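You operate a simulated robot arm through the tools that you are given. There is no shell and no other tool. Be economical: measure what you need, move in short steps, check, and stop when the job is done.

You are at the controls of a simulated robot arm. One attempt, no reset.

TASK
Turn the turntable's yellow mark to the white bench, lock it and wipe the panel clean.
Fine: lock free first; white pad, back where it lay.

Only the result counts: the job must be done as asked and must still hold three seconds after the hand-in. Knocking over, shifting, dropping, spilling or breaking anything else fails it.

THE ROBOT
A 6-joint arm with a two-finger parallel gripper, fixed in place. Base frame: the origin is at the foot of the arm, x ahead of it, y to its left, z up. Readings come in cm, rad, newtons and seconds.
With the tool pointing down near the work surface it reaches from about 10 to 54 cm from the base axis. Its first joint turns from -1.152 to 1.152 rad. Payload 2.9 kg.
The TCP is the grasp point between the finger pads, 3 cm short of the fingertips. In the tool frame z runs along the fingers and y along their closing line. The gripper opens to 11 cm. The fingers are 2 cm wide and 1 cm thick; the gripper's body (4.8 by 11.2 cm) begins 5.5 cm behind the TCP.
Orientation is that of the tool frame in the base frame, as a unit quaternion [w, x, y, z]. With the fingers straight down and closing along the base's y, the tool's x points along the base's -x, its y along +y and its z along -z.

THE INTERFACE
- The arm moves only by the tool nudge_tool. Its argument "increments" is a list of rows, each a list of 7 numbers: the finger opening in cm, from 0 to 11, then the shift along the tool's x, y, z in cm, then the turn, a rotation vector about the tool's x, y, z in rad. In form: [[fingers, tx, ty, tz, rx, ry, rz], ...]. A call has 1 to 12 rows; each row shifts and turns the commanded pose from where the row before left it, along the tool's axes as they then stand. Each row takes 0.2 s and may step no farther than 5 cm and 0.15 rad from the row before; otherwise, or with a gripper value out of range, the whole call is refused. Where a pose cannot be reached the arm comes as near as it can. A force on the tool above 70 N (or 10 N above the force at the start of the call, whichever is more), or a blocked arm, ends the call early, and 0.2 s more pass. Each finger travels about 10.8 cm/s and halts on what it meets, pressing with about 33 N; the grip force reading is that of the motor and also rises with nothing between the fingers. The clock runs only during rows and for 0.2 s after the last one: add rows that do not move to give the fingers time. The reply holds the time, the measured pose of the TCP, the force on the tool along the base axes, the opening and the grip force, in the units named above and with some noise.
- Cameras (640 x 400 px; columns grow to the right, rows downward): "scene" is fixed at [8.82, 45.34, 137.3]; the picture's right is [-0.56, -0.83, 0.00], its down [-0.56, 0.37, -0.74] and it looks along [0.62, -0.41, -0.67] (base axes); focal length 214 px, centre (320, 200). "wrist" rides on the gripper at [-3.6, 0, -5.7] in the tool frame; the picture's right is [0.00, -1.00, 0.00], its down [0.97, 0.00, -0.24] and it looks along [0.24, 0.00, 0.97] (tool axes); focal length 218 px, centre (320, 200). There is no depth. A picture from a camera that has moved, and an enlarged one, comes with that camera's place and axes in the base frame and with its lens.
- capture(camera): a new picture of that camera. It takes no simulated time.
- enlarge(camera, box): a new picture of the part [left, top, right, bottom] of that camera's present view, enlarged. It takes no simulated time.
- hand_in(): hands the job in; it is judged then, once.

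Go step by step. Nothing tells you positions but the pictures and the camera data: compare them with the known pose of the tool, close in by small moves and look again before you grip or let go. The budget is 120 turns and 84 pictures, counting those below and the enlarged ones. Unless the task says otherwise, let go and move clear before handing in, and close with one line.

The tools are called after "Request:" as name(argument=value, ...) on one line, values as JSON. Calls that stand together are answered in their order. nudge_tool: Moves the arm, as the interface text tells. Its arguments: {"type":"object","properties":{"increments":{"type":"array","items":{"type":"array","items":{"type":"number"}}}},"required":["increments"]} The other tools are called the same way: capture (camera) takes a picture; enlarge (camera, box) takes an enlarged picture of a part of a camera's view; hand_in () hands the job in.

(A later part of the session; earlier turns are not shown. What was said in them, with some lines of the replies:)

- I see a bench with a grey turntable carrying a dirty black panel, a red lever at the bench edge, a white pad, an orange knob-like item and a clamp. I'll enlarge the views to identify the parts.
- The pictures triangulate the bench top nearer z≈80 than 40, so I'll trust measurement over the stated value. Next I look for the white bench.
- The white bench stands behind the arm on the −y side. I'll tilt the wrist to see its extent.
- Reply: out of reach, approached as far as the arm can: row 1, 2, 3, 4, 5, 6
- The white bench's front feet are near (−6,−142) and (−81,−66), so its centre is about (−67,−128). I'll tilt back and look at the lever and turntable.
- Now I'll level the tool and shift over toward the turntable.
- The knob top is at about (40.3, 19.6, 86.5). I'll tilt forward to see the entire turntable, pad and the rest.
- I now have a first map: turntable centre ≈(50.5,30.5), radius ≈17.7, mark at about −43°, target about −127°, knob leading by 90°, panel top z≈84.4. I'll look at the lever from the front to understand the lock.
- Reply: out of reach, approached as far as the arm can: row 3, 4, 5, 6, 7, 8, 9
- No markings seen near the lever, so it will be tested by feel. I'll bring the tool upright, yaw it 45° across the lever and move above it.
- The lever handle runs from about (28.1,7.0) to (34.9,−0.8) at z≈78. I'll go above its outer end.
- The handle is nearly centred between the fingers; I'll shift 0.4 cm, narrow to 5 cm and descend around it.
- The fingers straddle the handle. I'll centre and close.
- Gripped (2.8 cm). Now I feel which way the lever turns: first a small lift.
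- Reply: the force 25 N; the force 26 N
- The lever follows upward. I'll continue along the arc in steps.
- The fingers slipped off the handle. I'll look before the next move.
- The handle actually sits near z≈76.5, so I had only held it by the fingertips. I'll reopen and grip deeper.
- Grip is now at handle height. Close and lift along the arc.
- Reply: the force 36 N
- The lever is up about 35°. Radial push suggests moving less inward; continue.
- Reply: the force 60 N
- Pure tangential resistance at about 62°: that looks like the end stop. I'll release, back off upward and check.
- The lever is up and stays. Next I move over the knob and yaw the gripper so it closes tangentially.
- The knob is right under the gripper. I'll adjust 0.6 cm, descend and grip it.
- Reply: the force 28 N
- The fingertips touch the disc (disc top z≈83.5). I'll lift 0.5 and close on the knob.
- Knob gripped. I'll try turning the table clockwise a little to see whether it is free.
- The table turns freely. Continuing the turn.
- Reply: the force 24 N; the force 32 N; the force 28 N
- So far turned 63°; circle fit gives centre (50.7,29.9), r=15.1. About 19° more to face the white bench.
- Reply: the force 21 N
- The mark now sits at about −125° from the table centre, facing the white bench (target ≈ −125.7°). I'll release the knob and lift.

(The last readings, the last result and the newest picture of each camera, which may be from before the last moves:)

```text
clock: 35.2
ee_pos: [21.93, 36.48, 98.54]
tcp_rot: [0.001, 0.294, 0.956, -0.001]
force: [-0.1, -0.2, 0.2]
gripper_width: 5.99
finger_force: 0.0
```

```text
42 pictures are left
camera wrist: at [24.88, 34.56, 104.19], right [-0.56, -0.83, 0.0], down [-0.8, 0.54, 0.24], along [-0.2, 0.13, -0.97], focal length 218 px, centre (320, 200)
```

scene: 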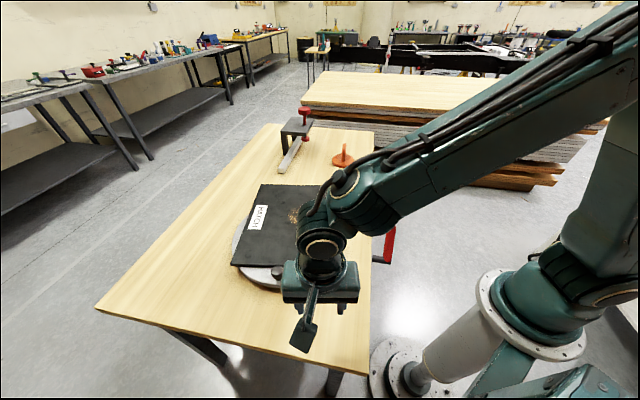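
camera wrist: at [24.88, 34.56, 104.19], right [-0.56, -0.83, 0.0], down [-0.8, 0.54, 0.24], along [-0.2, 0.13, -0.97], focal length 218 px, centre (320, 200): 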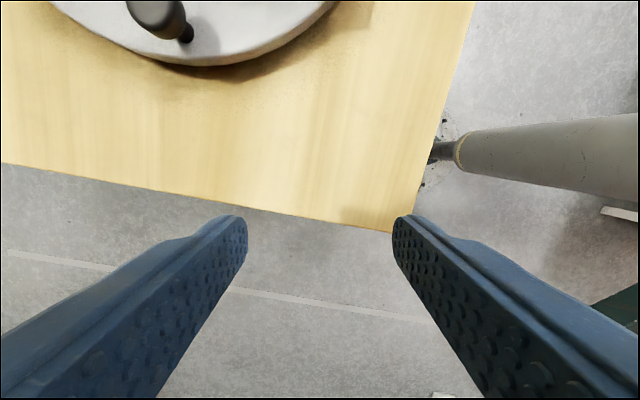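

Now to the lever to lock: move back above it with the earlier yaw.

Request:
nudge_tool(increments=[[6, -3.2, -2.7, 0, 0, 0, 0], [6, -3.2, -2.7, 0, 0, 0, 0], [6, -3.2, -2.7, 0, 0, 0, 0], [6, -3.2, -2.7, 0, 0, 0, 0], [6, -3.2, -2.7, 0, 0, 0, 0], [6, -3.2, -2.7, 0, 0, 0, 0], [6, -3.2, -2.7, 0, 0, 0, 0], [6, -3.2, -2.7, 0, 0, 0, 0], [6, 0, 0, 0, 0, 0, 0.13], [6, 0, 0, 0, 0, 0, 0.13]])

Request:
capture(camera="wrist")

Request:
enlarge(camera="scene", box=[200, 170, 400, 300])

```text
clock: 37.4
ee_pos: [31.28, 4.05, 98.1]
tcp_rot: [0.001, 0.416, 0.909, -0.001]
force: [0.5, -0.9, 0.1]
gripper_width: 6.01
finger_force: 0.1
```

```text
41 pictures are left
camera wrist: at [33.52, 1.49, 103.71], right [-0.76, -0.65, 0.0], down [-0.64, 0.73, 0.24], along [-0.16, 0.18, -0.97], focal length 218 px, centre (320, 200)
```

wrist: 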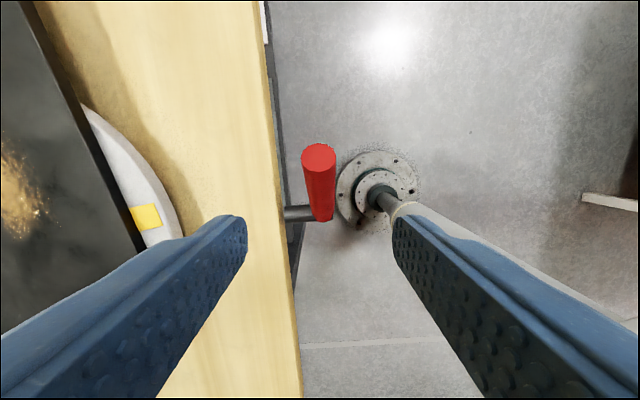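

```text
3.08 times, centred on (300, 235) of scene
camera zoom: at [8.82, 45.34, 137.3], right [-0.56, -0.83, 0.0], down [-0.56, 0.37, -0.74], along [0.62, -0.41, -0.67], focal length 660 px, centre (382, 92)
```

zoom: 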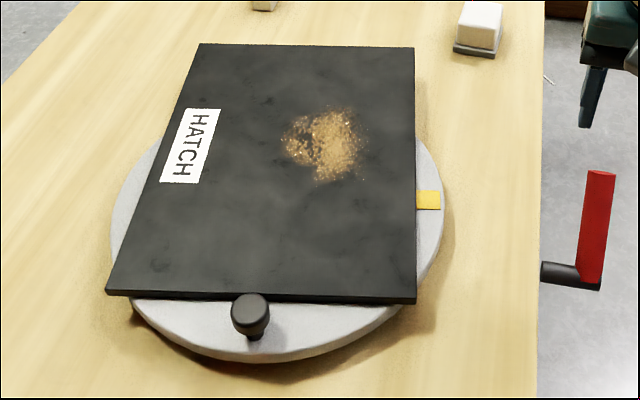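

The mark stays at about −125°. I'll descend over the lever and grip it as before.

Request:
nudge_tool(increments=[[6, -0.1, 0, 3.5, 0, 0, 0], [6, 0, 0, 3.5, 0, 0, 0], [6, 0, 0, 3.5, 0, 0, 0], [6, 0, 0, 3.7, 0, 0, 0], [4, 0, 0, 0, 0, 0, 0], [1, 0, 0, 0, 0, 0, 0], [1, 0, 0, 0, 0, 0, 0]])

```text
clock: 39.0
ee_pos: [31.2, 3.97, 83.77]
tcp_rot: [0.002, 0.414, 0.91, 0.0]
force: [8.0, 7.6, -14.1]
gripper_width: 2.87
finger_force: 45.6
```

Request:
nudge_tool(increments=[[1, -0.53, 0, 0.32, 0, 0, 0], [1, -0.53, 0, 0.32, 0, 0, 0], [1, -0.51, 0, 0.41, 0, 0, 0], [1, -0.51, 0, 0.41, 0, 0, 0]])

```text
clock: 40.0
ee_pos: [32.24, 3.01, 82.35]
tcp_rot: [-0.008, 0.412, 0.911, 0.002]
force: [-21.3, 34.2, -8.6]
gripper_width: 2.89
finger_force: 44.7
```

Request:
nudge_tool(increments=[[1, 0.1, 0, 0.5, 0, 0, 0], [1, -0.2, 0, 0.6, 0, 0, 0], [1, -0.3, 0, 0.6, 0, 0, 0], [1, -0.3, 0, 0.6, 0, 0, 0]])

Request:
enlarge(camera="scene", box=[340, 200, 440, 290])

```text
clock: 41.0
ee_pos: [33.25, 1.95, 80.29]
tcp_rot: [0.002, 0.415, 0.91, 0.0]
force: [-5.8, 5.7, 18.9]
gripper_width: 2.92
finger_force: 44.5
```

```text
4.44 times, centred on (390, 245) of scene
camera zoom: at [8.79, 45.35, 137.3], right [-0.56, -0.83, 0.0], down [-0.56, 0.37, -0.74], along [0.62, -0.41, -0.67], focal length 953 px, centre (9, 0)
```

zoom: 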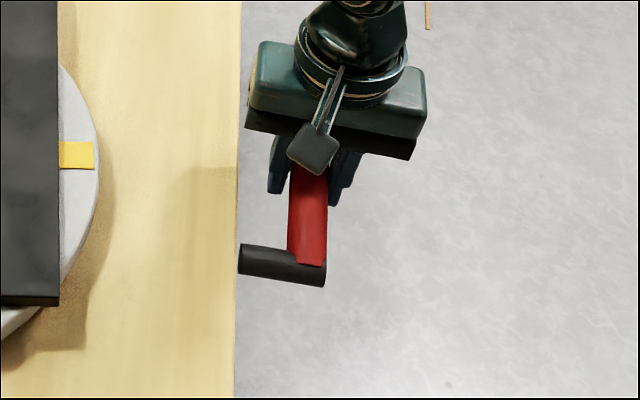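

Request:
nudge_tool(increments=[[1, -0.25, 0, 0.65, 0, 0, 0], [1, -0.2, 0, 0.7, 0, 0, 0], [1, -0.15, 0, 0.7, 0, 0, 0], [1, -0.1, 0, 0.7, 0, 0, 0]])

Request:
capture(camera="wrist")

```text
clock: 42.0
ee_pos: [33.63, 1.55, 77.4]
tcp_rot: [0.0, 0.414, 0.91, 0.002]
force: [-0.5, 11.8, 19.8]
gripper_width: 2.9
finger_force: 45.0
```

```text
38 pictures are left
camera wrist: at [35.82, -0.92, 83.02], right [-0.75, -0.66, 0.0], down [-0.64, 0.73, 0.24], along [-0.16, 0.18, -0.97], focal length 218 px, centre (320, 200)
```

wrist: 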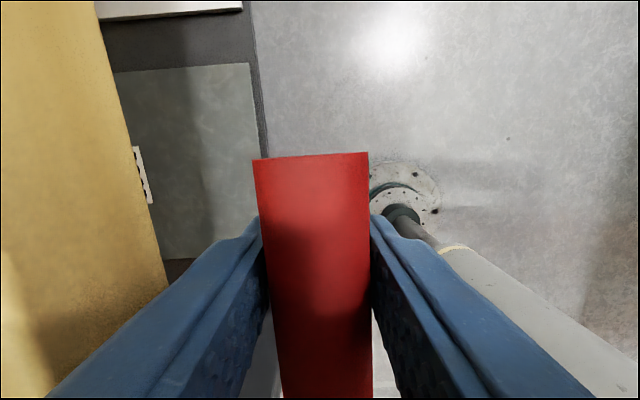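

Nearly down. I'll release, raise, close the fingers and push the handle the last bit from above.

Request:
nudge_tool(increments=[[1, 0, 0, 0.5, 0, 0, 0], [4, 0, 0, 0, 0, 0, 0], [5, 0, 0, 0, 0, 0, 0], [5, 0, 0, -4, 0, 0, 0], [5, 0, 0, -3, 0, 0, 0], [2, 0, 0, 0, 0, 0, 0], [0, 0, 0, 0, 0, 0, 0], [0, 0, 0, 0, 0, 0, 0]])

Request:
capture(camera="wrist")

Request:
enlarge(camera="scene", box=[340, 200, 440, 290])

```text
clock: 43.8
ee_pos: [33.34, 1.46, 83.91]
tcp_rot: [0.001, 0.414, 0.91, 0.0]
force: [-0.1, 0.6, 0.7]
gripper_width: 0.0
finger_force: 33.0
```

```text
37 pictures are left
camera wrist: at [35.63, -1.1, 89.58], right [-0.75, -0.66, 0.0], down [-0.64, 0.73, 0.24], along [-0.16, 0.18, -0.97], focal length 218 px, centre (320, 200)
```

wrist: 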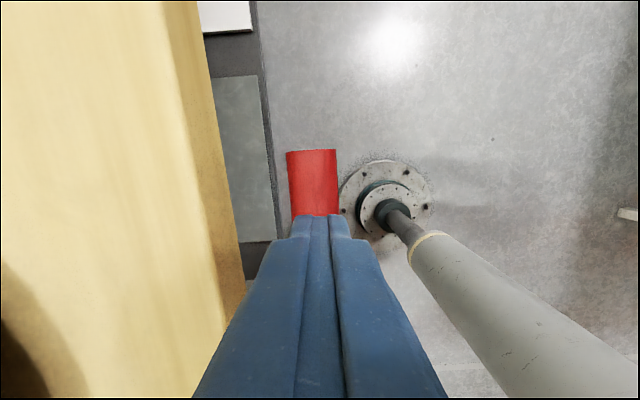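

```text
4.44 times, centred on (390, 245) of scene
camera zoom: at [8.82, 45.34, 137.3], right [-0.56, -0.83, 0.0], down [-0.56, 0.37, -0.74], along [0.62, -0.41, -0.67], focal length 953 px, centre (9, 0)
```

zoom: 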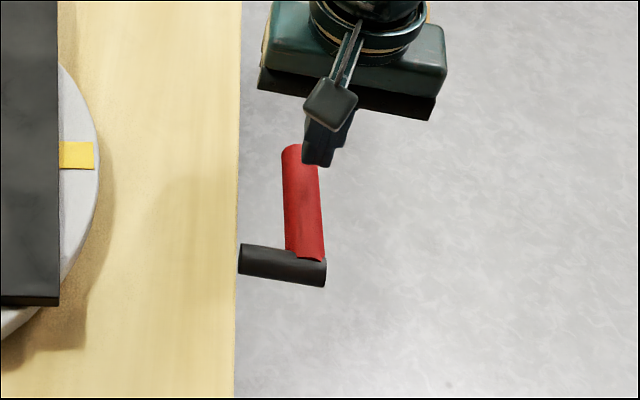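

Request:
nudge_tool(increments=[[0, -0.3, 0.2, 1.5, 0, 0, 0], [0, 0, 0, 1, 0, 0, 0], [0, 0, 0, 0.7, 0, 0, 0], [0, 0, 0, 0.7, 0, 0, 0], [0, 0, 0, 0.5, 0, 0, 0]])

Request:
enlarge(camera="scene", box=[340, 200, 440, 290])

```text
clock: 45.0
ee_pos: [33.85, 1.51, 79.87]
tcp_rot: [0.002, 0.415, 0.91, -0.001]
force: [-11.8, 1.2, 63.2]
gripper_width: 0.0
finger_force: 32.6
```

```text
4.44 times, centred on (390, 245) of scene
camera zoom: at [8.73, 45.34, 137.31], right [-0.56, -0.83, 0.0], down [-0.55, 0.37, -0.74], along [0.62, -0.41, -0.67], focal length 953 px, centre (9, 0)
```

zoom: 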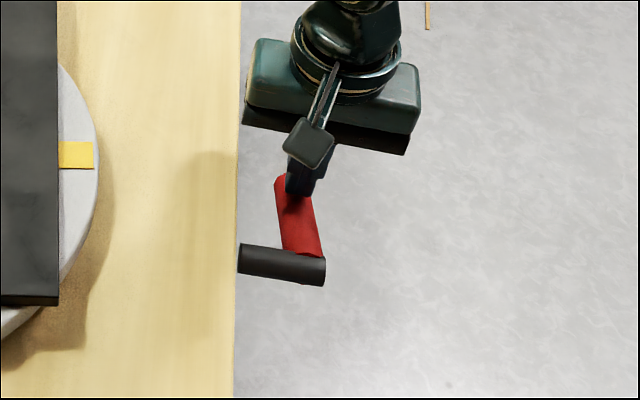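

The lever is firmly back at its stop. I'll look at the white label on the bench edge from here.

Request:
enlarge(camera="wrist", box=[60, 100, 260, 260])

```text
2.50 times, centred on (160, 180) of wrist
camera zoom: at [36.12, -1.09, 85.45], right [-0.75, -0.66, 0.0], down [-0.64, 0.73, 0.24], along [-0.16, 0.18, -0.97], focal length 546 px, centre (720, 250)
```

zoom: 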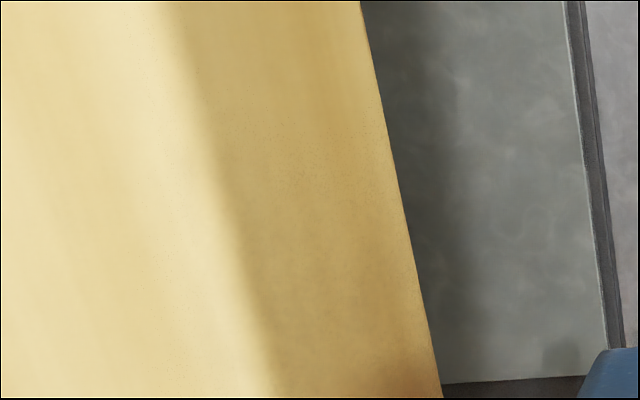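

I'll back out a bit and tilt toward the bench's front face to read the label.

Request:
nudge_tool(increments=[[0, 0, 0, -3, 0, 0, 0], [0, 0, -4, 0, -0.13, 0, 0], [0, 0, -3, 0, -0.13, 0, 0], [0, 0, -2, 0, -0.13, 0, 0], [0, 0, 0, 0, -0.13, 0, 0], [0, 0, 0, 0, -0.13, 0, 0]])

Request:
capture(camera="wrist")

```text
clock: 46.4
ee_pos: [29.44, -5.49, 81.22]
tcp_rot: [0.134, 0.394, 0.861, 0.292]
force: [0.4, 0.3, -0.8]
gripper_width: 0.02
finger_force: 32.4
out of reach, approached as far as the arm can: row 4, 5
```

```text
33 pictures are left
camera wrist: at [28.98, -10.32, 85.65], right [-0.6, -0.52, -0.61], down [-0.75, 0.64, 0.19], along [0.29, 0.57, -0.77], focal length 218 px, centre (320, 200)
```

wrist: 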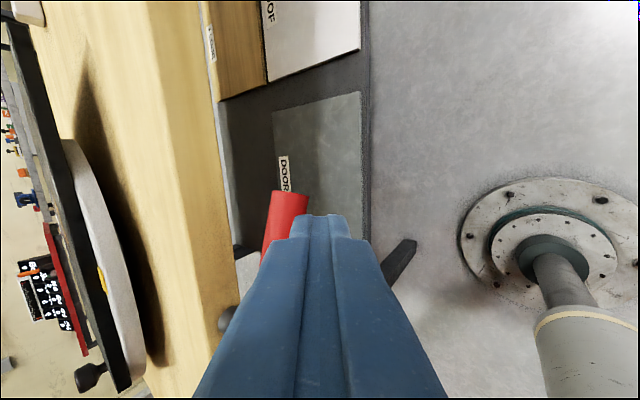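

Those are just tags on stored panels. Now the pad: untilt, lift and travel toward it, checking the reach straight down.

Request:
nudge_tool(increments=[[0, 0, 0, -3, 0.131, 0, 0], [0, 0, 0, -3, 0.131, 0, 0], [0, 0, 0, -3, 0.131, 0, 0], [0, 0, 0, -3, 0.131, 0, 0], [0, 0, 0, -3, 0.131, 0, 0]])

Request:
nudge_tool(increments=[[3, -3.5, 3, -1, 0, 0, 0], [6, -3.5, 3, -1, 0, 0, 0], [8, -3.5, 3, 0, 0, 0, 0], [8, -3.5, 3, 0, 0, 0, 0], [8, -3.5, 3, 0, 0, 0, 0]])

Request:
capture(camera="wrist")

```text
clock: 47.6
ee_pos: [25.58, -9.61, 94.85]
tcp_rot: [-0.001, 0.415, 0.91, -0.004]
force: [0.7, 0.3, -0.5]
gripper_width: 0.01
finger_force: 32.9
out of reach, approached as far as the arm can: row 1
```

```text
clock: 48.8
ee_pos: [48.33, -12.77, 96.49]
tcp_rot: [-0.001, 0.415, 0.91, -0.004]
force: [-0.3, -0.4, -1.0]
gripper_width: 8.01
finger_force: 0.0
```

```text
32 pictures are left
camera wrist: at [50.62, -15.32, 102.2], right [-0.75, -0.66, 0.01], down [-0.64, 0.73, 0.24], along [-0.16, 0.18, -0.97], focal length 218 px, centre (320, 200)
```

wrist: 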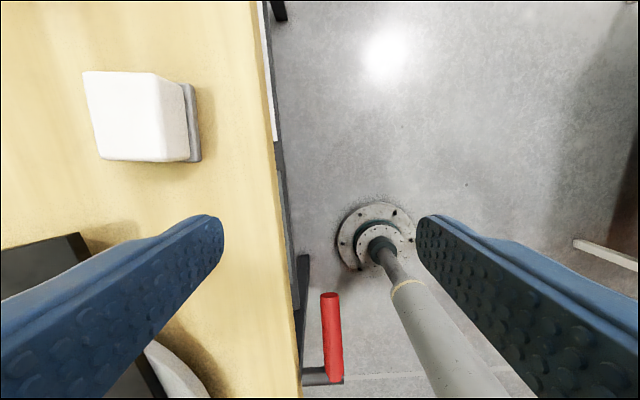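

The pad is at about (62.9,−7.5), top z≈85. I'll move toward it to test reach.

Request:
nudge_tool(increments=[[9, -1.4, 3.6, 0, 0, 0, 0], [9, -1.4, 3.6, 0, 0, 0, 0], [9, -1.4, 3.6, 0, 0, 0, 0], [9, -1.4, 3.6, 0, 0, 0, 0]])

Request:
capture(camera="wrist")

```text
clock: 49.8
ee_pos: [63.19, -7.52, 96.45]
tcp_rot: [-0.001, 0.415, 0.91, -0.004]
force: [-0.4, 0.2, -0.2]
gripper_width: 8.99
finger_force: 0.0
```

```text
31 pictures are left
camera wrist: at [65.35, -10.06, 102.06], right [-0.75, -0.66, 0.01], down [-0.64, 0.73, 0.24], along [-0.16, 0.18, -0.97], focal length 218 px, centre (320, 200)
```

wrist: 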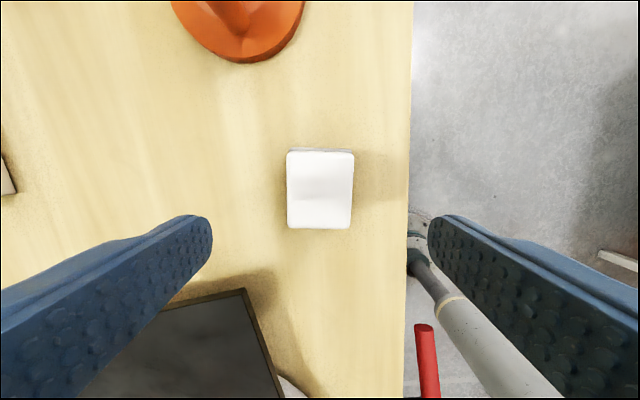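

Reach is fine, and the pad is centred under the gripper (63.1,−7.6). Descend around it.

Request:
nudge_tool(increments=[[8.5, 0, 0, 3.5, 0, 0, 0], [8.5, 0, 0, 3.5, 0, 0, 0], [8.5, 0, 0, 3, 0, 0, 0], [8.5, 0, 0, 1, 0, 0, 0]])

Request:
capture(camera="wrist")

Request:
enlarge(camera="scene", box=[310, 140, 400, 210])

```text
clock: 50.8
ee_pos: [62.96, -7.67, 85.58]
tcp_rot: [0.0, 0.414, 0.91, -0.003]
force: [0.7, -0.5, 0.2]
gripper_width: 8.49
finger_force: 0.1
```

```text
30 pictures are left
camera wrist: at [65.22, -10.17, 91.2], right [-0.75, -0.66, 0.01], down [-0.64, 0.73, 0.24], along [-0.16, 0.18, -0.97], focal length 218 px, centre (320, 200)
```

wrist: 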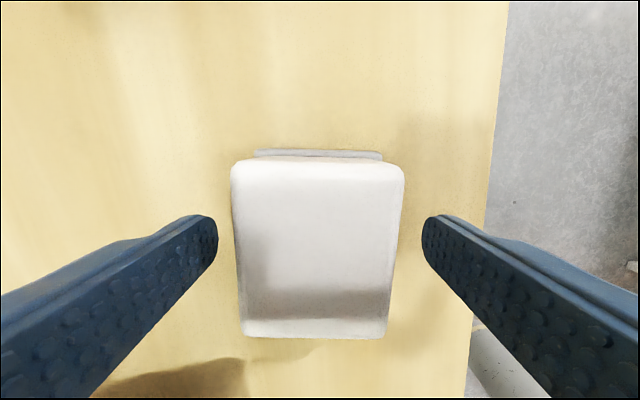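

```text
5.71 times, centred on (355, 175) of scene
camera zoom: at [8.82, 45.34, 137.3], right [-0.56, -0.83, 0.0], down [-0.56, 0.37, -0.74], along [0.62, -0.41, -0.67], focal length 1226 px, centre (120, 343)
```

zoom: 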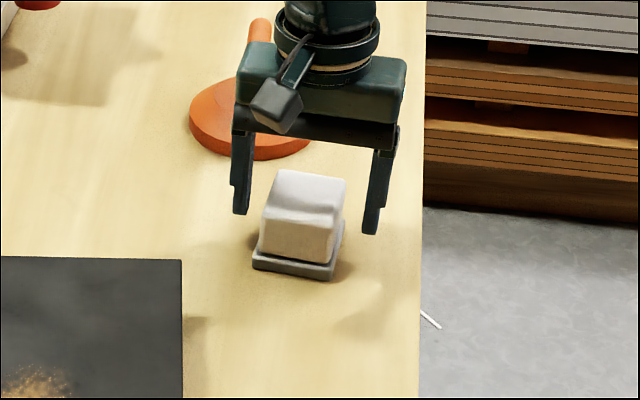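

The pad's top is at z≈84.3. I'll lower 1.2 more so the fingertips stay above the grey base, then close gently.

Request:
nudge_tool(increments=[[8.5, 0, 0, 1.2, 0, 0, 0], [7, 0, 0, 0, 0, 0, 0], [6, 0, 0, 0, 0, 0, 0], [5, 0, 0, 0, 0, 0, 0], [4.5, 0, 0, 0, 0, 0, 0]])

```text
clock: 52.0
ee_pos: [62.87, -7.69, 84.48]
tcp_rot: [-0.001, 0.414, 0.91, -0.003]
force: [-0.2, 0.0, 0.0]
gripper_width: 5.95
finger_force: 32.7
```

Gripped at 5.95 cm. Lift slightly and look.

Request:
nudge_tool(increments=[[4.5, 0, 0, -1, 0, 0, 0], [4.5, 0, 0, -2, 0, 0, 0], [4.5, 0, 0, -2, 0, 0, 0]])

Request:
enlarge(camera="scene", box=[310, 140, 400, 210])

```text
clock: 52.8
ee_pos: [63.01, -7.63, 89.21]
tcp_rot: [0.0, 0.415, 0.91, -0.004]
force: [0.4, -0.1, -0.4]
gripper_width: 5.94
finger_force: 32.8
```

```text
5.71 times, centred on (355, 175) of scene
camera zoom: at [8.82, 45.34, 137.3], right [-0.56, -0.83, 0.0], down [-0.56, 0.37, -0.74], along [0.62, -0.41, -0.67], focal length 1226 px, centre (120, 343)
```

zoom: 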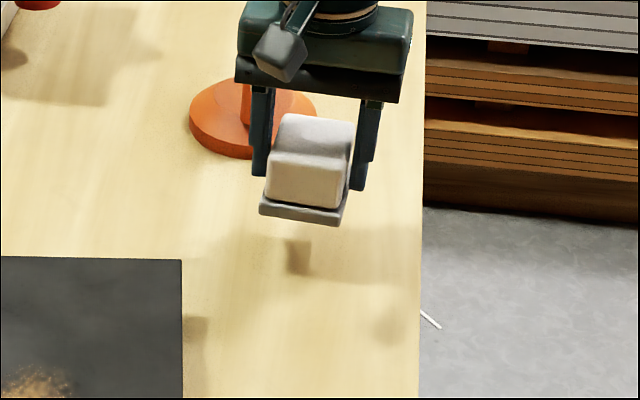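

The grey felt is part of the pad, and it's held well. Now I carry it over the dirt at about (53.7,22.8).

Request:
nudge_tool(increments=[[4.5, 0, 0, -3.5, 0, 0, 0], [4.5, 0, 0, -3.5, 0, 0, 0], [4.5, 3.63, 1.61, 0, 0, 0, 0], [4.5, 3.63, 1.61, 0, 0, 0, 0], [4.5, 3.63, 1.61, 0, 0, 0, 0], [4.5, 3.63, 1.61, 0, 0, 0, 0], [4.5, 3.63, 1.61, 0, 0, 0, 0], [4.5, 3.63, 1.61, 0, 0, 0, 0], [4.5, 3.63, 1.61, 0, 0, 0, 0], [4.5, 3.63, 1.61, 0, 0, 0, 0]])

Request:
capture(camera="wrist")

Request:
enlarge(camera="scene", box=[200, 140, 400, 300])

```text
clock: 55.0
ee_pos: [53.73, 22.79, 96.08]
tcp_rot: [0.0, 0.416, 0.909, -0.003]
force: [-0.1, 0.3, -0.3]
gripper_width: 5.94
finger_force: 32.9
```

```text
27 pictures are left
camera wrist: at [55.96, 20.25, 101.66], right [-0.76, -0.66, 0.01], down [-0.64, 0.73, 0.24], along [-0.16, 0.18, -0.97], focal length 218 px, centre (320, 200)
```

wrist: 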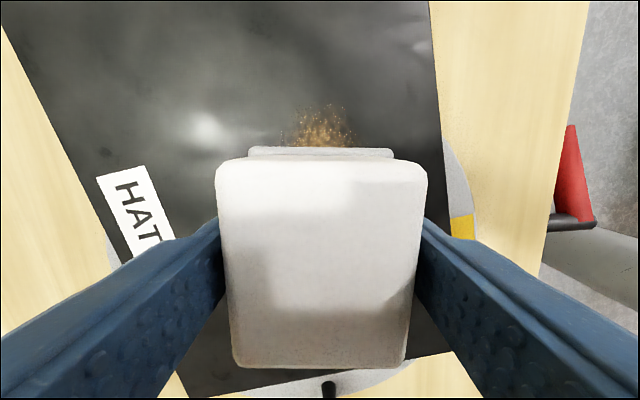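

```text
2.50 times, centred on (300, 220) of scene
camera zoom: at [8.82, 45.34, 137.3], right [-0.56, -0.83, 0.0], down [-0.56, 0.37, -0.74], along [0.62, -0.41, -0.67], focal length 536 px, centre (370, 150)
```

zoom: 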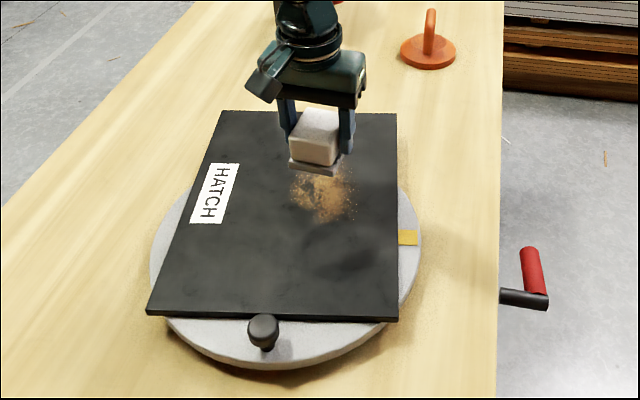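

Now lower gently until contact.

Request:
nudge_tool(increments=[[4.5, 0, 0, 2.5, 0, 0, 0], [4.5, 0, 0, 2.5, 0, 0, 0], [4.5, 0, 0, 0.7, 0, 0, 0], [4.5, 0, 0, 0.5, 0, 0, 0]])

```text
clock: 56.0
ee_pos: [53.64, 22.82, 89.97]
tcp_rot: [0.0, 0.415, 0.91, -0.003]
force: [0.5, -0.6, 0.0]
gripper_width: 5.93
finger_force: 33.0
```

Request:
nudge_tool(increments=[[4.5, 0, 0, 0.4, 0, 0, 0], [4.5, 0, 0, 0.3, 0, 0, 0]])

```text
clock: 56.6
ee_pos: [53.67, 22.71, 89.2]
tcp_rot: [0.0, 0.415, 0.91, -0.003]
force: [-0.6, 0.2, 0.6]
gripper_width: 5.94
finger_force: 33.1
```

Request:
nudge_tool(increments=[[4.5, 0, 0, 0.3, 0, 0, 0], [4.5, 0, 0, 0.2, 0, 0, 0]])

```text
clock: 57.2
ee_pos: [53.63, 22.68, 88.92]
tcp_rot: [0.002, 0.414, 0.91, 0.0]
force: [-8.2, -2.3, 29.6]
gripper_width: 6.0
finger_force: 32.9
```

Contact at TCP z≈89. I'll ease off a little and start the strokes.

Request:
nudge_tool(increments=[[4.5, -1.3, 0, -0.1, 0, 0, 0], [4.5, -1.3, 0, 0, 0, 0, 0], [4.5, -1.3, 0, 0, 0, 0, 0], [4.5, -1.3, 0, 0, 0, 0, 0], [4.5, -1.3, 0, 0, 0, 0, 0]])

Request:
enlarge(camera="scene", box=[200, 140, 400, 300])

```text
clock: 58.4
ee_pos: [58.22, 17.87, 89.05]
tcp_rot: [0.0, 0.415, 0.91, -0.002]
force: [-4.6, 4.1, 21.6]
gripper_width: 5.94
finger_force: 33.7
```

```text
2.50 times, centred on (300, 220) of scene
camera zoom: at [8.77, 45.34, 137.31], right [-0.56, -0.83, 0.0], down [-0.56, 0.37, -0.74], along [0.62, -0.41, -0.67], focal length 536 px, centre (370, 150)
```

zoom: 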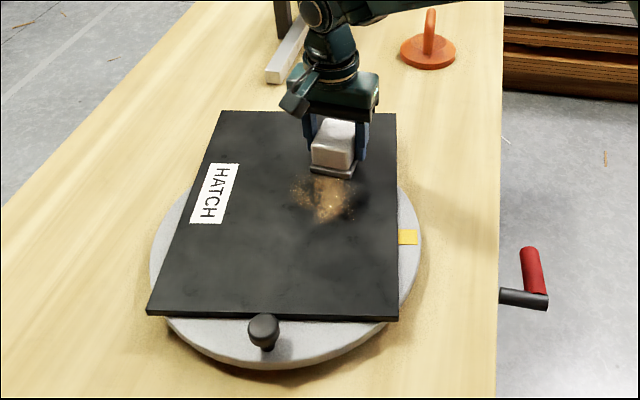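

Wiping works: dirt reduces where the pad passed. Continue with a long return stroke, then the neighbouring lanes.

Request:
nudge_tool(increments=[[4.5, 1.4, 0, 0, 0, 0, 0], [4.5, 1.4, 0, 0, 0, 0, 0], [4.5, 1.4, 0, 0, 0, 0, 0], [4.5, 1.4, 0, 0, 0, 0, 0], [4.5, 1.4, 0, 0, 0, 0, 0], [4.5, 1.4, 0, 0, 0, 0, 0], [4.5, 1.4, 0, 0, 0, 0, 0], [4.5, 1.4, 0, 0, 0, 0, 0], [4.5, 1, 0, 0, 0, 0, 0], [4.5, 0, 1.5, 0, 0, 0, 0], [4.5, 0, 1.5, 0, 0, 0, 0]])

Request:
nudge_tool(increments=[[4.5, -1.4, 0, 0, 0, 0, 0], [4.5, -1.4, 0, 0, 0, 0, 0], [4.5, -1.4, 0, 0, 0, 0, 0], [4.5, -1.4, 0, 0, 0, 0, 0], [4.5, -1.4, 0, 0, 0, 0, 0], [4.5, -1.4, 0, 0, 0, 0, 0], [4.5, -1.4, 0, 0, 0, 0, 0], [4.5, -1.4, 0, 0, 0, 0, 0], [4.5, -1, 0, 0, 0, 0, 0]])

Request:
enlarge(camera="scene", box=[200, 140, 400, 300])

```text
clock: 60.8
ee_pos: [51.93, 28.88, 88.81]
tcp_rot: [-0.001, 0.414, 0.91, -0.004]
force: [-6.5, -4.0, 19.6]
gripper_width: 5.94
finger_force: 33.2
```

```text
clock: 62.8
ee_pos: [60.1, 19.83, 88.95]
tcp_rot: [0.0, 0.415, 0.91, -0.003]
force: [-3.3, 4.4, 15.0]
gripper_width: 5.93
finger_force: 32.9
```

```text
2.50 times, centred on (300, 220) of scene
camera zoom: at [8.78, 45.34, 137.31], right [-0.56, -0.83, 0.0], down [-0.56, 0.37, -0.74], along [0.62, -0.41, -0.67], focal length 536 px, centre (370, 150)
```

zoom: 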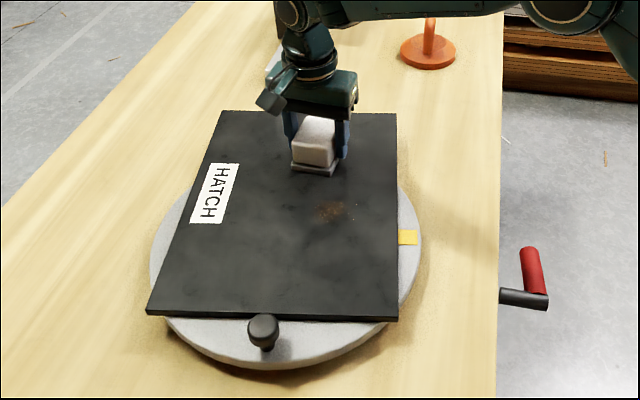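

Mostly clean; a residue remains near (50.7,23.4). More strokes over that side.

Request:
nudge_tool(increments=[[4.5, 0, -1.6, 0, 0, 0, 0], [4.5, 0, -1.6, 0, 0, 0, 0], [4.5, 0, -1.6, 0, 0, 0, 0], [4.5, 1.4, 0, 0, 0, 0, 0], [4.5, 1.4, 0, 0, 0, 0, 0], [4.5, 1.4, 0, 0, 0, 0, 0], [4.5, 1.4, 0, 0, 0, 0, 0], [4.5, 1.4, 0, 0, 0, 0, 0], [4.5, 1.4, 0, 0, 0, 0, 0], [4.5, 1.4, 0, 0, 0, 0, 0], [4.5, 1.4, 0, 0, 0, 0, 0], [4.5, 1, 0, 0, 0, 0, 0]])

Request:
nudge_tool(increments=[[4.5, 0, -1.3, 0, 0, 0, 0], [4.5, 0, -1.3, 0, 0, 0, 0], [4.5, -1.4, 0, 0, 0, 0, 0], [4.5, -1.4, 0, 0, 0, 0, 0], [4.5, -1.4, 0, 0, 0, 0, 0], [4.5, -1.4, 0, 0, 0, 0, 0], [4.5, -1.4, 0, 0, 0, 0, 0], [4.5, -1.4, 0, 0, 0, 0, 0], [4.5, -1.4, 0, 0, 0, 0, 0], [4.5, -1.4, 0, 0, 0, 0, 0]])

Request:
enlarge(camera="scene", box=[200, 140, 400, 300])

```text
clock: 65.4
ee_pos: [48.5, 25.73, 88.84]
tcp_rot: [-0.001, 0.414, 0.91, -0.004]
force: [0.1, -0.3, 1.6]
gripper_width: 5.94
finger_force: 33.2
```

```text
clock: 67.6
ee_pos: [53.97, 15.71, 88.96]
tcp_rot: [0.001, 0.414, 0.91, -0.003]
force: [0.2, -1.0, -0.8]
gripper_width: 5.94
finger_force: 33.0
```

```text
2.50 times, centred on (300, 220) of scene
camera zoom: at [8.82, 45.34, 137.3], right [-0.56, -0.83, 0.0], down [-0.56, 0.37, -0.74], along [0.62, -0.41, -0.67], focal length 536 px, centre (370, 150)
```

zoom: 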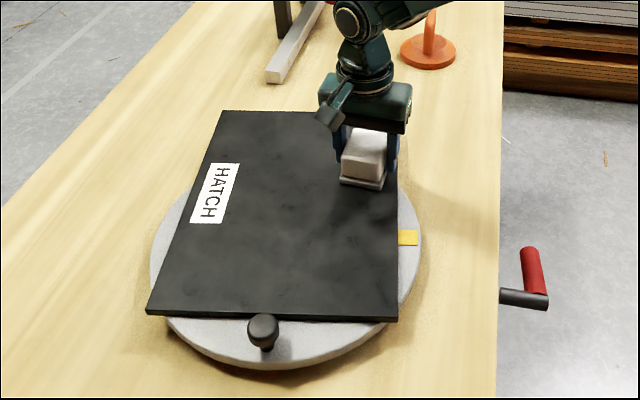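

The panel looks clean from the scene camera. Lift and check from the wrist too.

Request:
nudge_tool(increments=[[4.5, 0, 0, -3.5, 0, 0, 0], [4.5, 0, 0, -3.6, 0, 0, 0], [4.5, 4.5, 0, 0, 0, 0, 0], [4.5, 4.5, 0, 0, 0, 0, 0], [4.5, 4.5, 0, 0, 0, 0, 0]])

Request:
enlarge(camera="wrist", box=[100, 0, 500, 160])

Request:
enlarge(camera="scene", box=[255, 170, 355, 240])

```text
clock: 68.8
ee_pos: [45.35, 25.87, 95.76]
tcp_rot: [-0.001, 0.415, 0.91, -0.004]
force: [-0.6, -0.3, -0.9]
gripper_width: 5.93
finger_force: 33.2
```

```text
1.60 times, centred on (300, 80) of wrist
camera zoom: at [47.5, 23.42, 101.46], right [-0.76, -0.66, 0.01], down [-0.64, 0.73, 0.24], along [-0.16, 0.18, -0.97], focal length 349 px, centre (352, 392)
```

zoom: 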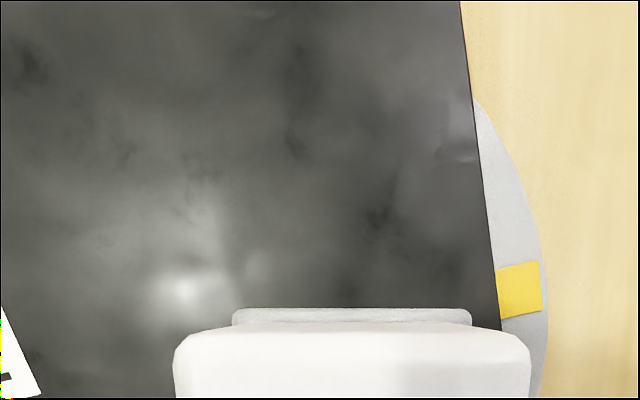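

```text
5.71 times, centred on (305, 205) of scene
camera zoom: at [8.82, 45.34, 137.3], right [-0.56, -0.83, 0.0], down [-0.56, 0.37, -0.74], along [0.62, -0.41, -0.67], focal length 1226 px, centre (406, 171)
```

zoom: 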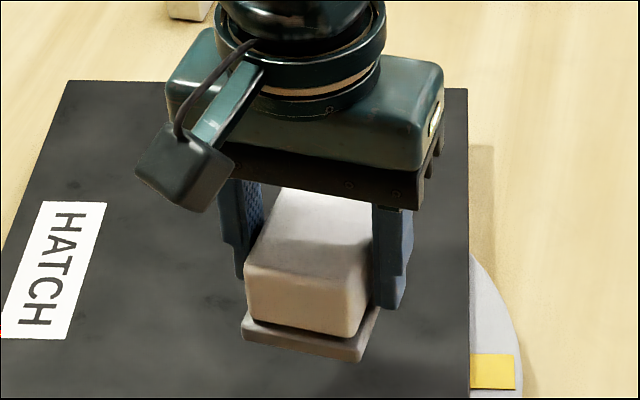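

Clean, and the mark hasn't moved. Now return the pad to where it lay, (62.95,−7.65).

Request:
nudge_tool(increments=[[4.5, -4.6, -1.09, 0, 0, 0, 0], [4.5, -4.6, -1.09, 0, 0, 0, 0], [4.5, -4.6, -1.09, 0, 0, 0, 0], [4.5, -4.6, -1.09, 0, 0, 0, 0], [4.5, -4.6, -1.09, 0, 0, 0, 0], [4.5, -4.6, -1.09, 0, 0, 0, 0], [4.5, -4.6, -1.09, 0, 0, 0, 0], [4.5, -4.6, -1.09, 0, 0, 0, 0]])

Request:
enlarge(camera="scene", box=[200, 140, 400, 300])

```text
clock: 70.6
ee_pos: [62.54, -7.5, 96.43]
tcp_rot: [0.0, 0.414, 0.91, -0.003]
force: [-0.1, 0.7, -0.2]
gripper_width: 5.93
finger_force: 32.8
```

```text
2.50 times, centred on (300, 220) of scene
camera zoom: at [8.81, 45.35, 137.3], right [-0.56, -0.83, 0.0], down [-0.56, 0.37, -0.74], along [0.62, -0.41, -0.67], focal length 536 px, centre (370, 150)
```

zoom: 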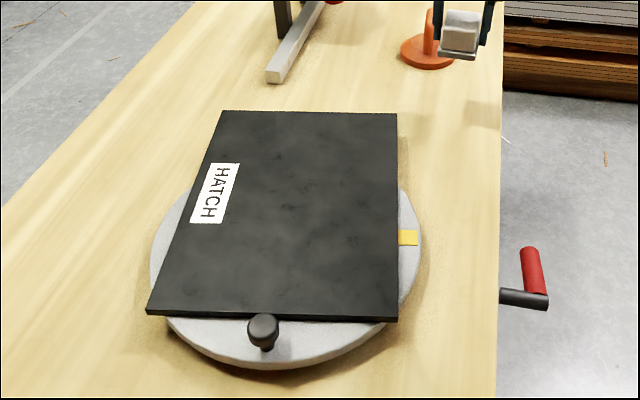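

The panel is clean. I'll lower the pad at its original spot.

Request:
nudge_tool(increments=[[4.5, -0.39, 0.22, 2, 0, 0, 0], [4.5, 0, 0, 3.5, 0, 0, 0], [4.5, 0, 0, 3, 0, 0, 0], [4.5, 0, 0, 2, 0, 0, 0], [4.5, 0, 0, 0.8, 0, 0, 0]])

Request:
enlarge(camera="scene", box=[310, 140, 400, 210])

```text
clock: 71.8
ee_pos: [62.83, -7.85, 84.81]
tcp_rot: [0.0, 0.415, 0.91, -0.003]
force: [0.9, 0.4, -0.7]
gripper_width: 5.94
finger_force: 33.1
```

```text
5.71 times, centred on (355, 175) of scene
camera zoom: at [8.82, 45.34, 137.3], right [-0.56, -0.83, 0.0], down [-0.56, 0.37, -0.74], along [0.62, -0.41, -0.67], focal length 1226 px, centre (120, 343)
```

zoom: 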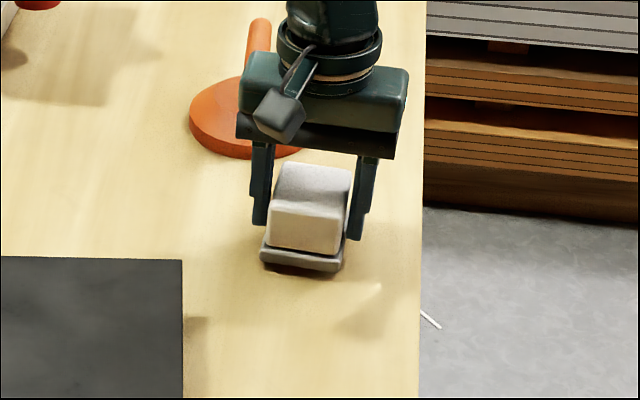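

Compared with the original view the pad sits about 0.5 cm off and slightly above the bench; I'll correct before setting it down.

Request:
nudge_tool(increments=[[4.5, 0.35, 0.44, 0, 0, 0, 0], [4.5, 0, 0, 0.2, 0, 0, 0], [4.5, 0, 0, 0.1, 0, 0, 0]])

Request:
enlarge(camera="scene", box=[310, 140, 400, 210])

```text
clock: 72.6
ee_pos: [63.11, -7.23, 84.46]
tcp_rot: [0.0, 0.415, 0.91, -0.003]
force: [0.4, -0.9, -0.9]
gripper_width: 5.94
finger_force: 32.6
```

```text
5.71 times, centred on (355, 175) of scene
camera zoom: at [8.82, 45.34, 137.3], right [-0.56, -0.83, 0.0], down [-0.56, 0.37, -0.74], along [0.62, -0.41, -0.67], focal length 1226 px, centre (120, 343)
```

zoom: 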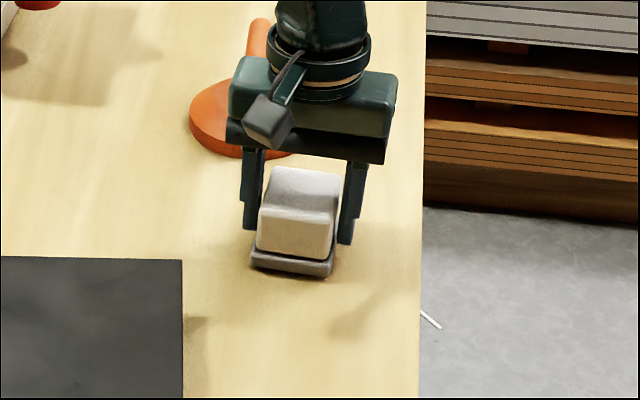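

Nearly coincident with the original. Lower the last bit to contact.

Request:
nudge_tool(increments=[[4.5, -0.05, -0.1, 0.1, 0, 0, 0], [4.5, 0, 0, 0.1, 0, 0, 0]])

```text
clock: 73.2
ee_pos: [63.23, -7.27, 84.23]
tcp_rot: [0.0, 0.415, 0.91, -0.003]
force: [0.0, 0.4, -0.6]
gripper_width: 5.92
finger_force: 33.1
```

Request:
nudge_tool(increments=[[4.5, 0, 0, 0.1, 0, 0, 0], [4.5, 0, 0, 0.1, 0, 0, 0]])

```text
clock: 73.8
ee_pos: [63.02, -7.4, 84.14]
tcp_rot: [0.0, 0.415, 0.91, -0.003]
force: [-1.2, 0.9, 2.4]
gripper_width: 5.93
finger_force: 32.8
```

Request:
nudge_tool(increments=[[4.5, 0, 0, 0.07, 0, 0, 0], [6.5, 0, 0, 0, 0, 0, 0], [8.5, 0, 0, 0, 0, 0, 0], [8.5, 0, 0, 0, 0, 0, 0], [8.5, 0, 0, -3, 0, 0, 0], [8.5, 0, 0, -4, 0, 0, 0], [8.5, 0, 0, -5, 0, 0, 0]])

Request:
enlarge(camera="scene", box=[310, 140, 400, 210])

Request:
capture(camera="wrist")

```text
clock: 75.4
ee_pos: [63.14, -7.05, 95.79]
tcp_rot: [0.0, 0.415, 0.91, -0.003]
force: [-1.1, 0.0, -0.2]
gripper_width: 8.52
finger_force: 0.1
```

```text
5.71 times, centred on (355, 175) of scene
camera zoom: at [8.82, 45.34, 137.3], right [-0.56, -0.83, 0.0], down [-0.56, 0.37, -0.74], along [0.62, -0.41, -0.67], focal length 1226 px, centre (120, 343)
```

zoom: 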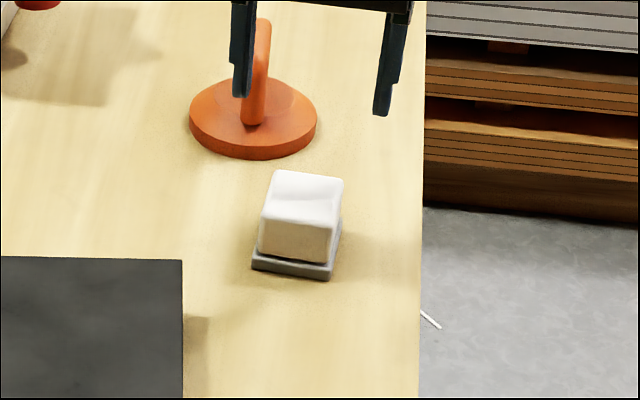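

```text
16 pictures are left
camera wrist: at [65.43, -9.53, 101.38], right [-0.75, -0.66, 0.01], down [-0.64, 0.73, 0.24], along [-0.16, 0.18, -0.97], focal length 218 px, centre (320, 200)
```

wrist: 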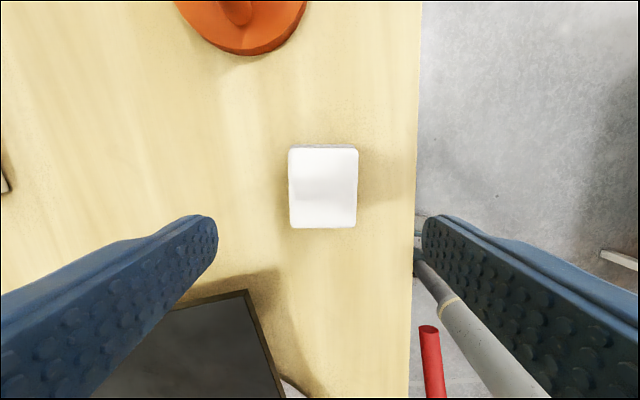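

The pad is back within about 2 mm. I'll retreat and make a final check of lever, mark and panel.

Request:
nudge_tool(increments=[[8.5, 0, 0, -4, 0, 0, 0], [8.5, 0, 0, -4, 0, 0, 0], [8.5, 1, -4.5, 0, 0, 0, 0], [8.5, 1, -4.5, 0, 0, 0, 0], [8.5, 1, -4.5, 0, 0, 0, 0]])

Request:
enlarge(camera="scene", box=[340, 200, 440, 290])

Request:
capture(camera="scene")

```text
clock: 76.6
ee_pos: [51.12, -13.83, 103.74]
tcp_rot: [0.0, 0.415, 0.91, -0.003]
force: [-0.2, -0.3, 0.4]
gripper_width: 8.49
finger_force: 0.1
```

```text
4.44 times, centred on (390, 245) of scene
camera zoom: at [8.81, 45.34, 137.3], right [-0.56, -0.83, 0.0], down [-0.56, 0.37, -0.74], along [0.62, -0.41, -0.67], focal length 953 px, centre (9, 0)
```

zoom: 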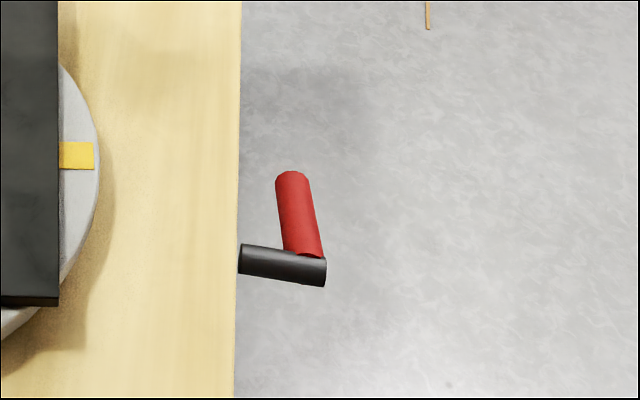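

```text
14 pictures are left
```

scene: 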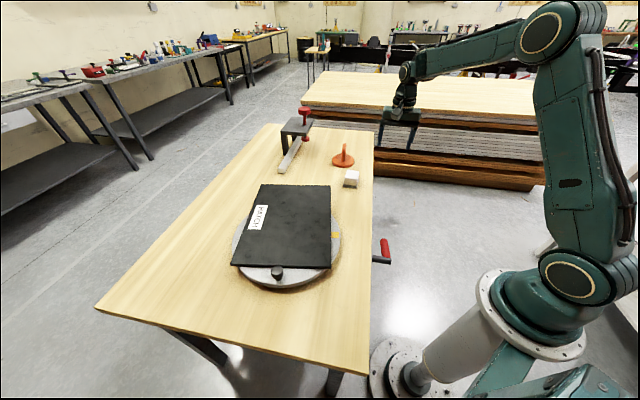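

The lever is back at its original locked position. The mark faces the white bench, the panel is clean, the pad is back, and the arm is clear, so I'm handing in.

Request:
hand_in()

```text
The job is handed in.
```

I turned the yellow mark to face the white bench (within about 1° by the pictures), returned the red lever to its starting stop, wiped the panel clean, and put the white pad back within about 2 mm. I took that lever position as locked and didn't push the table to test it, though it held still while I wiped.
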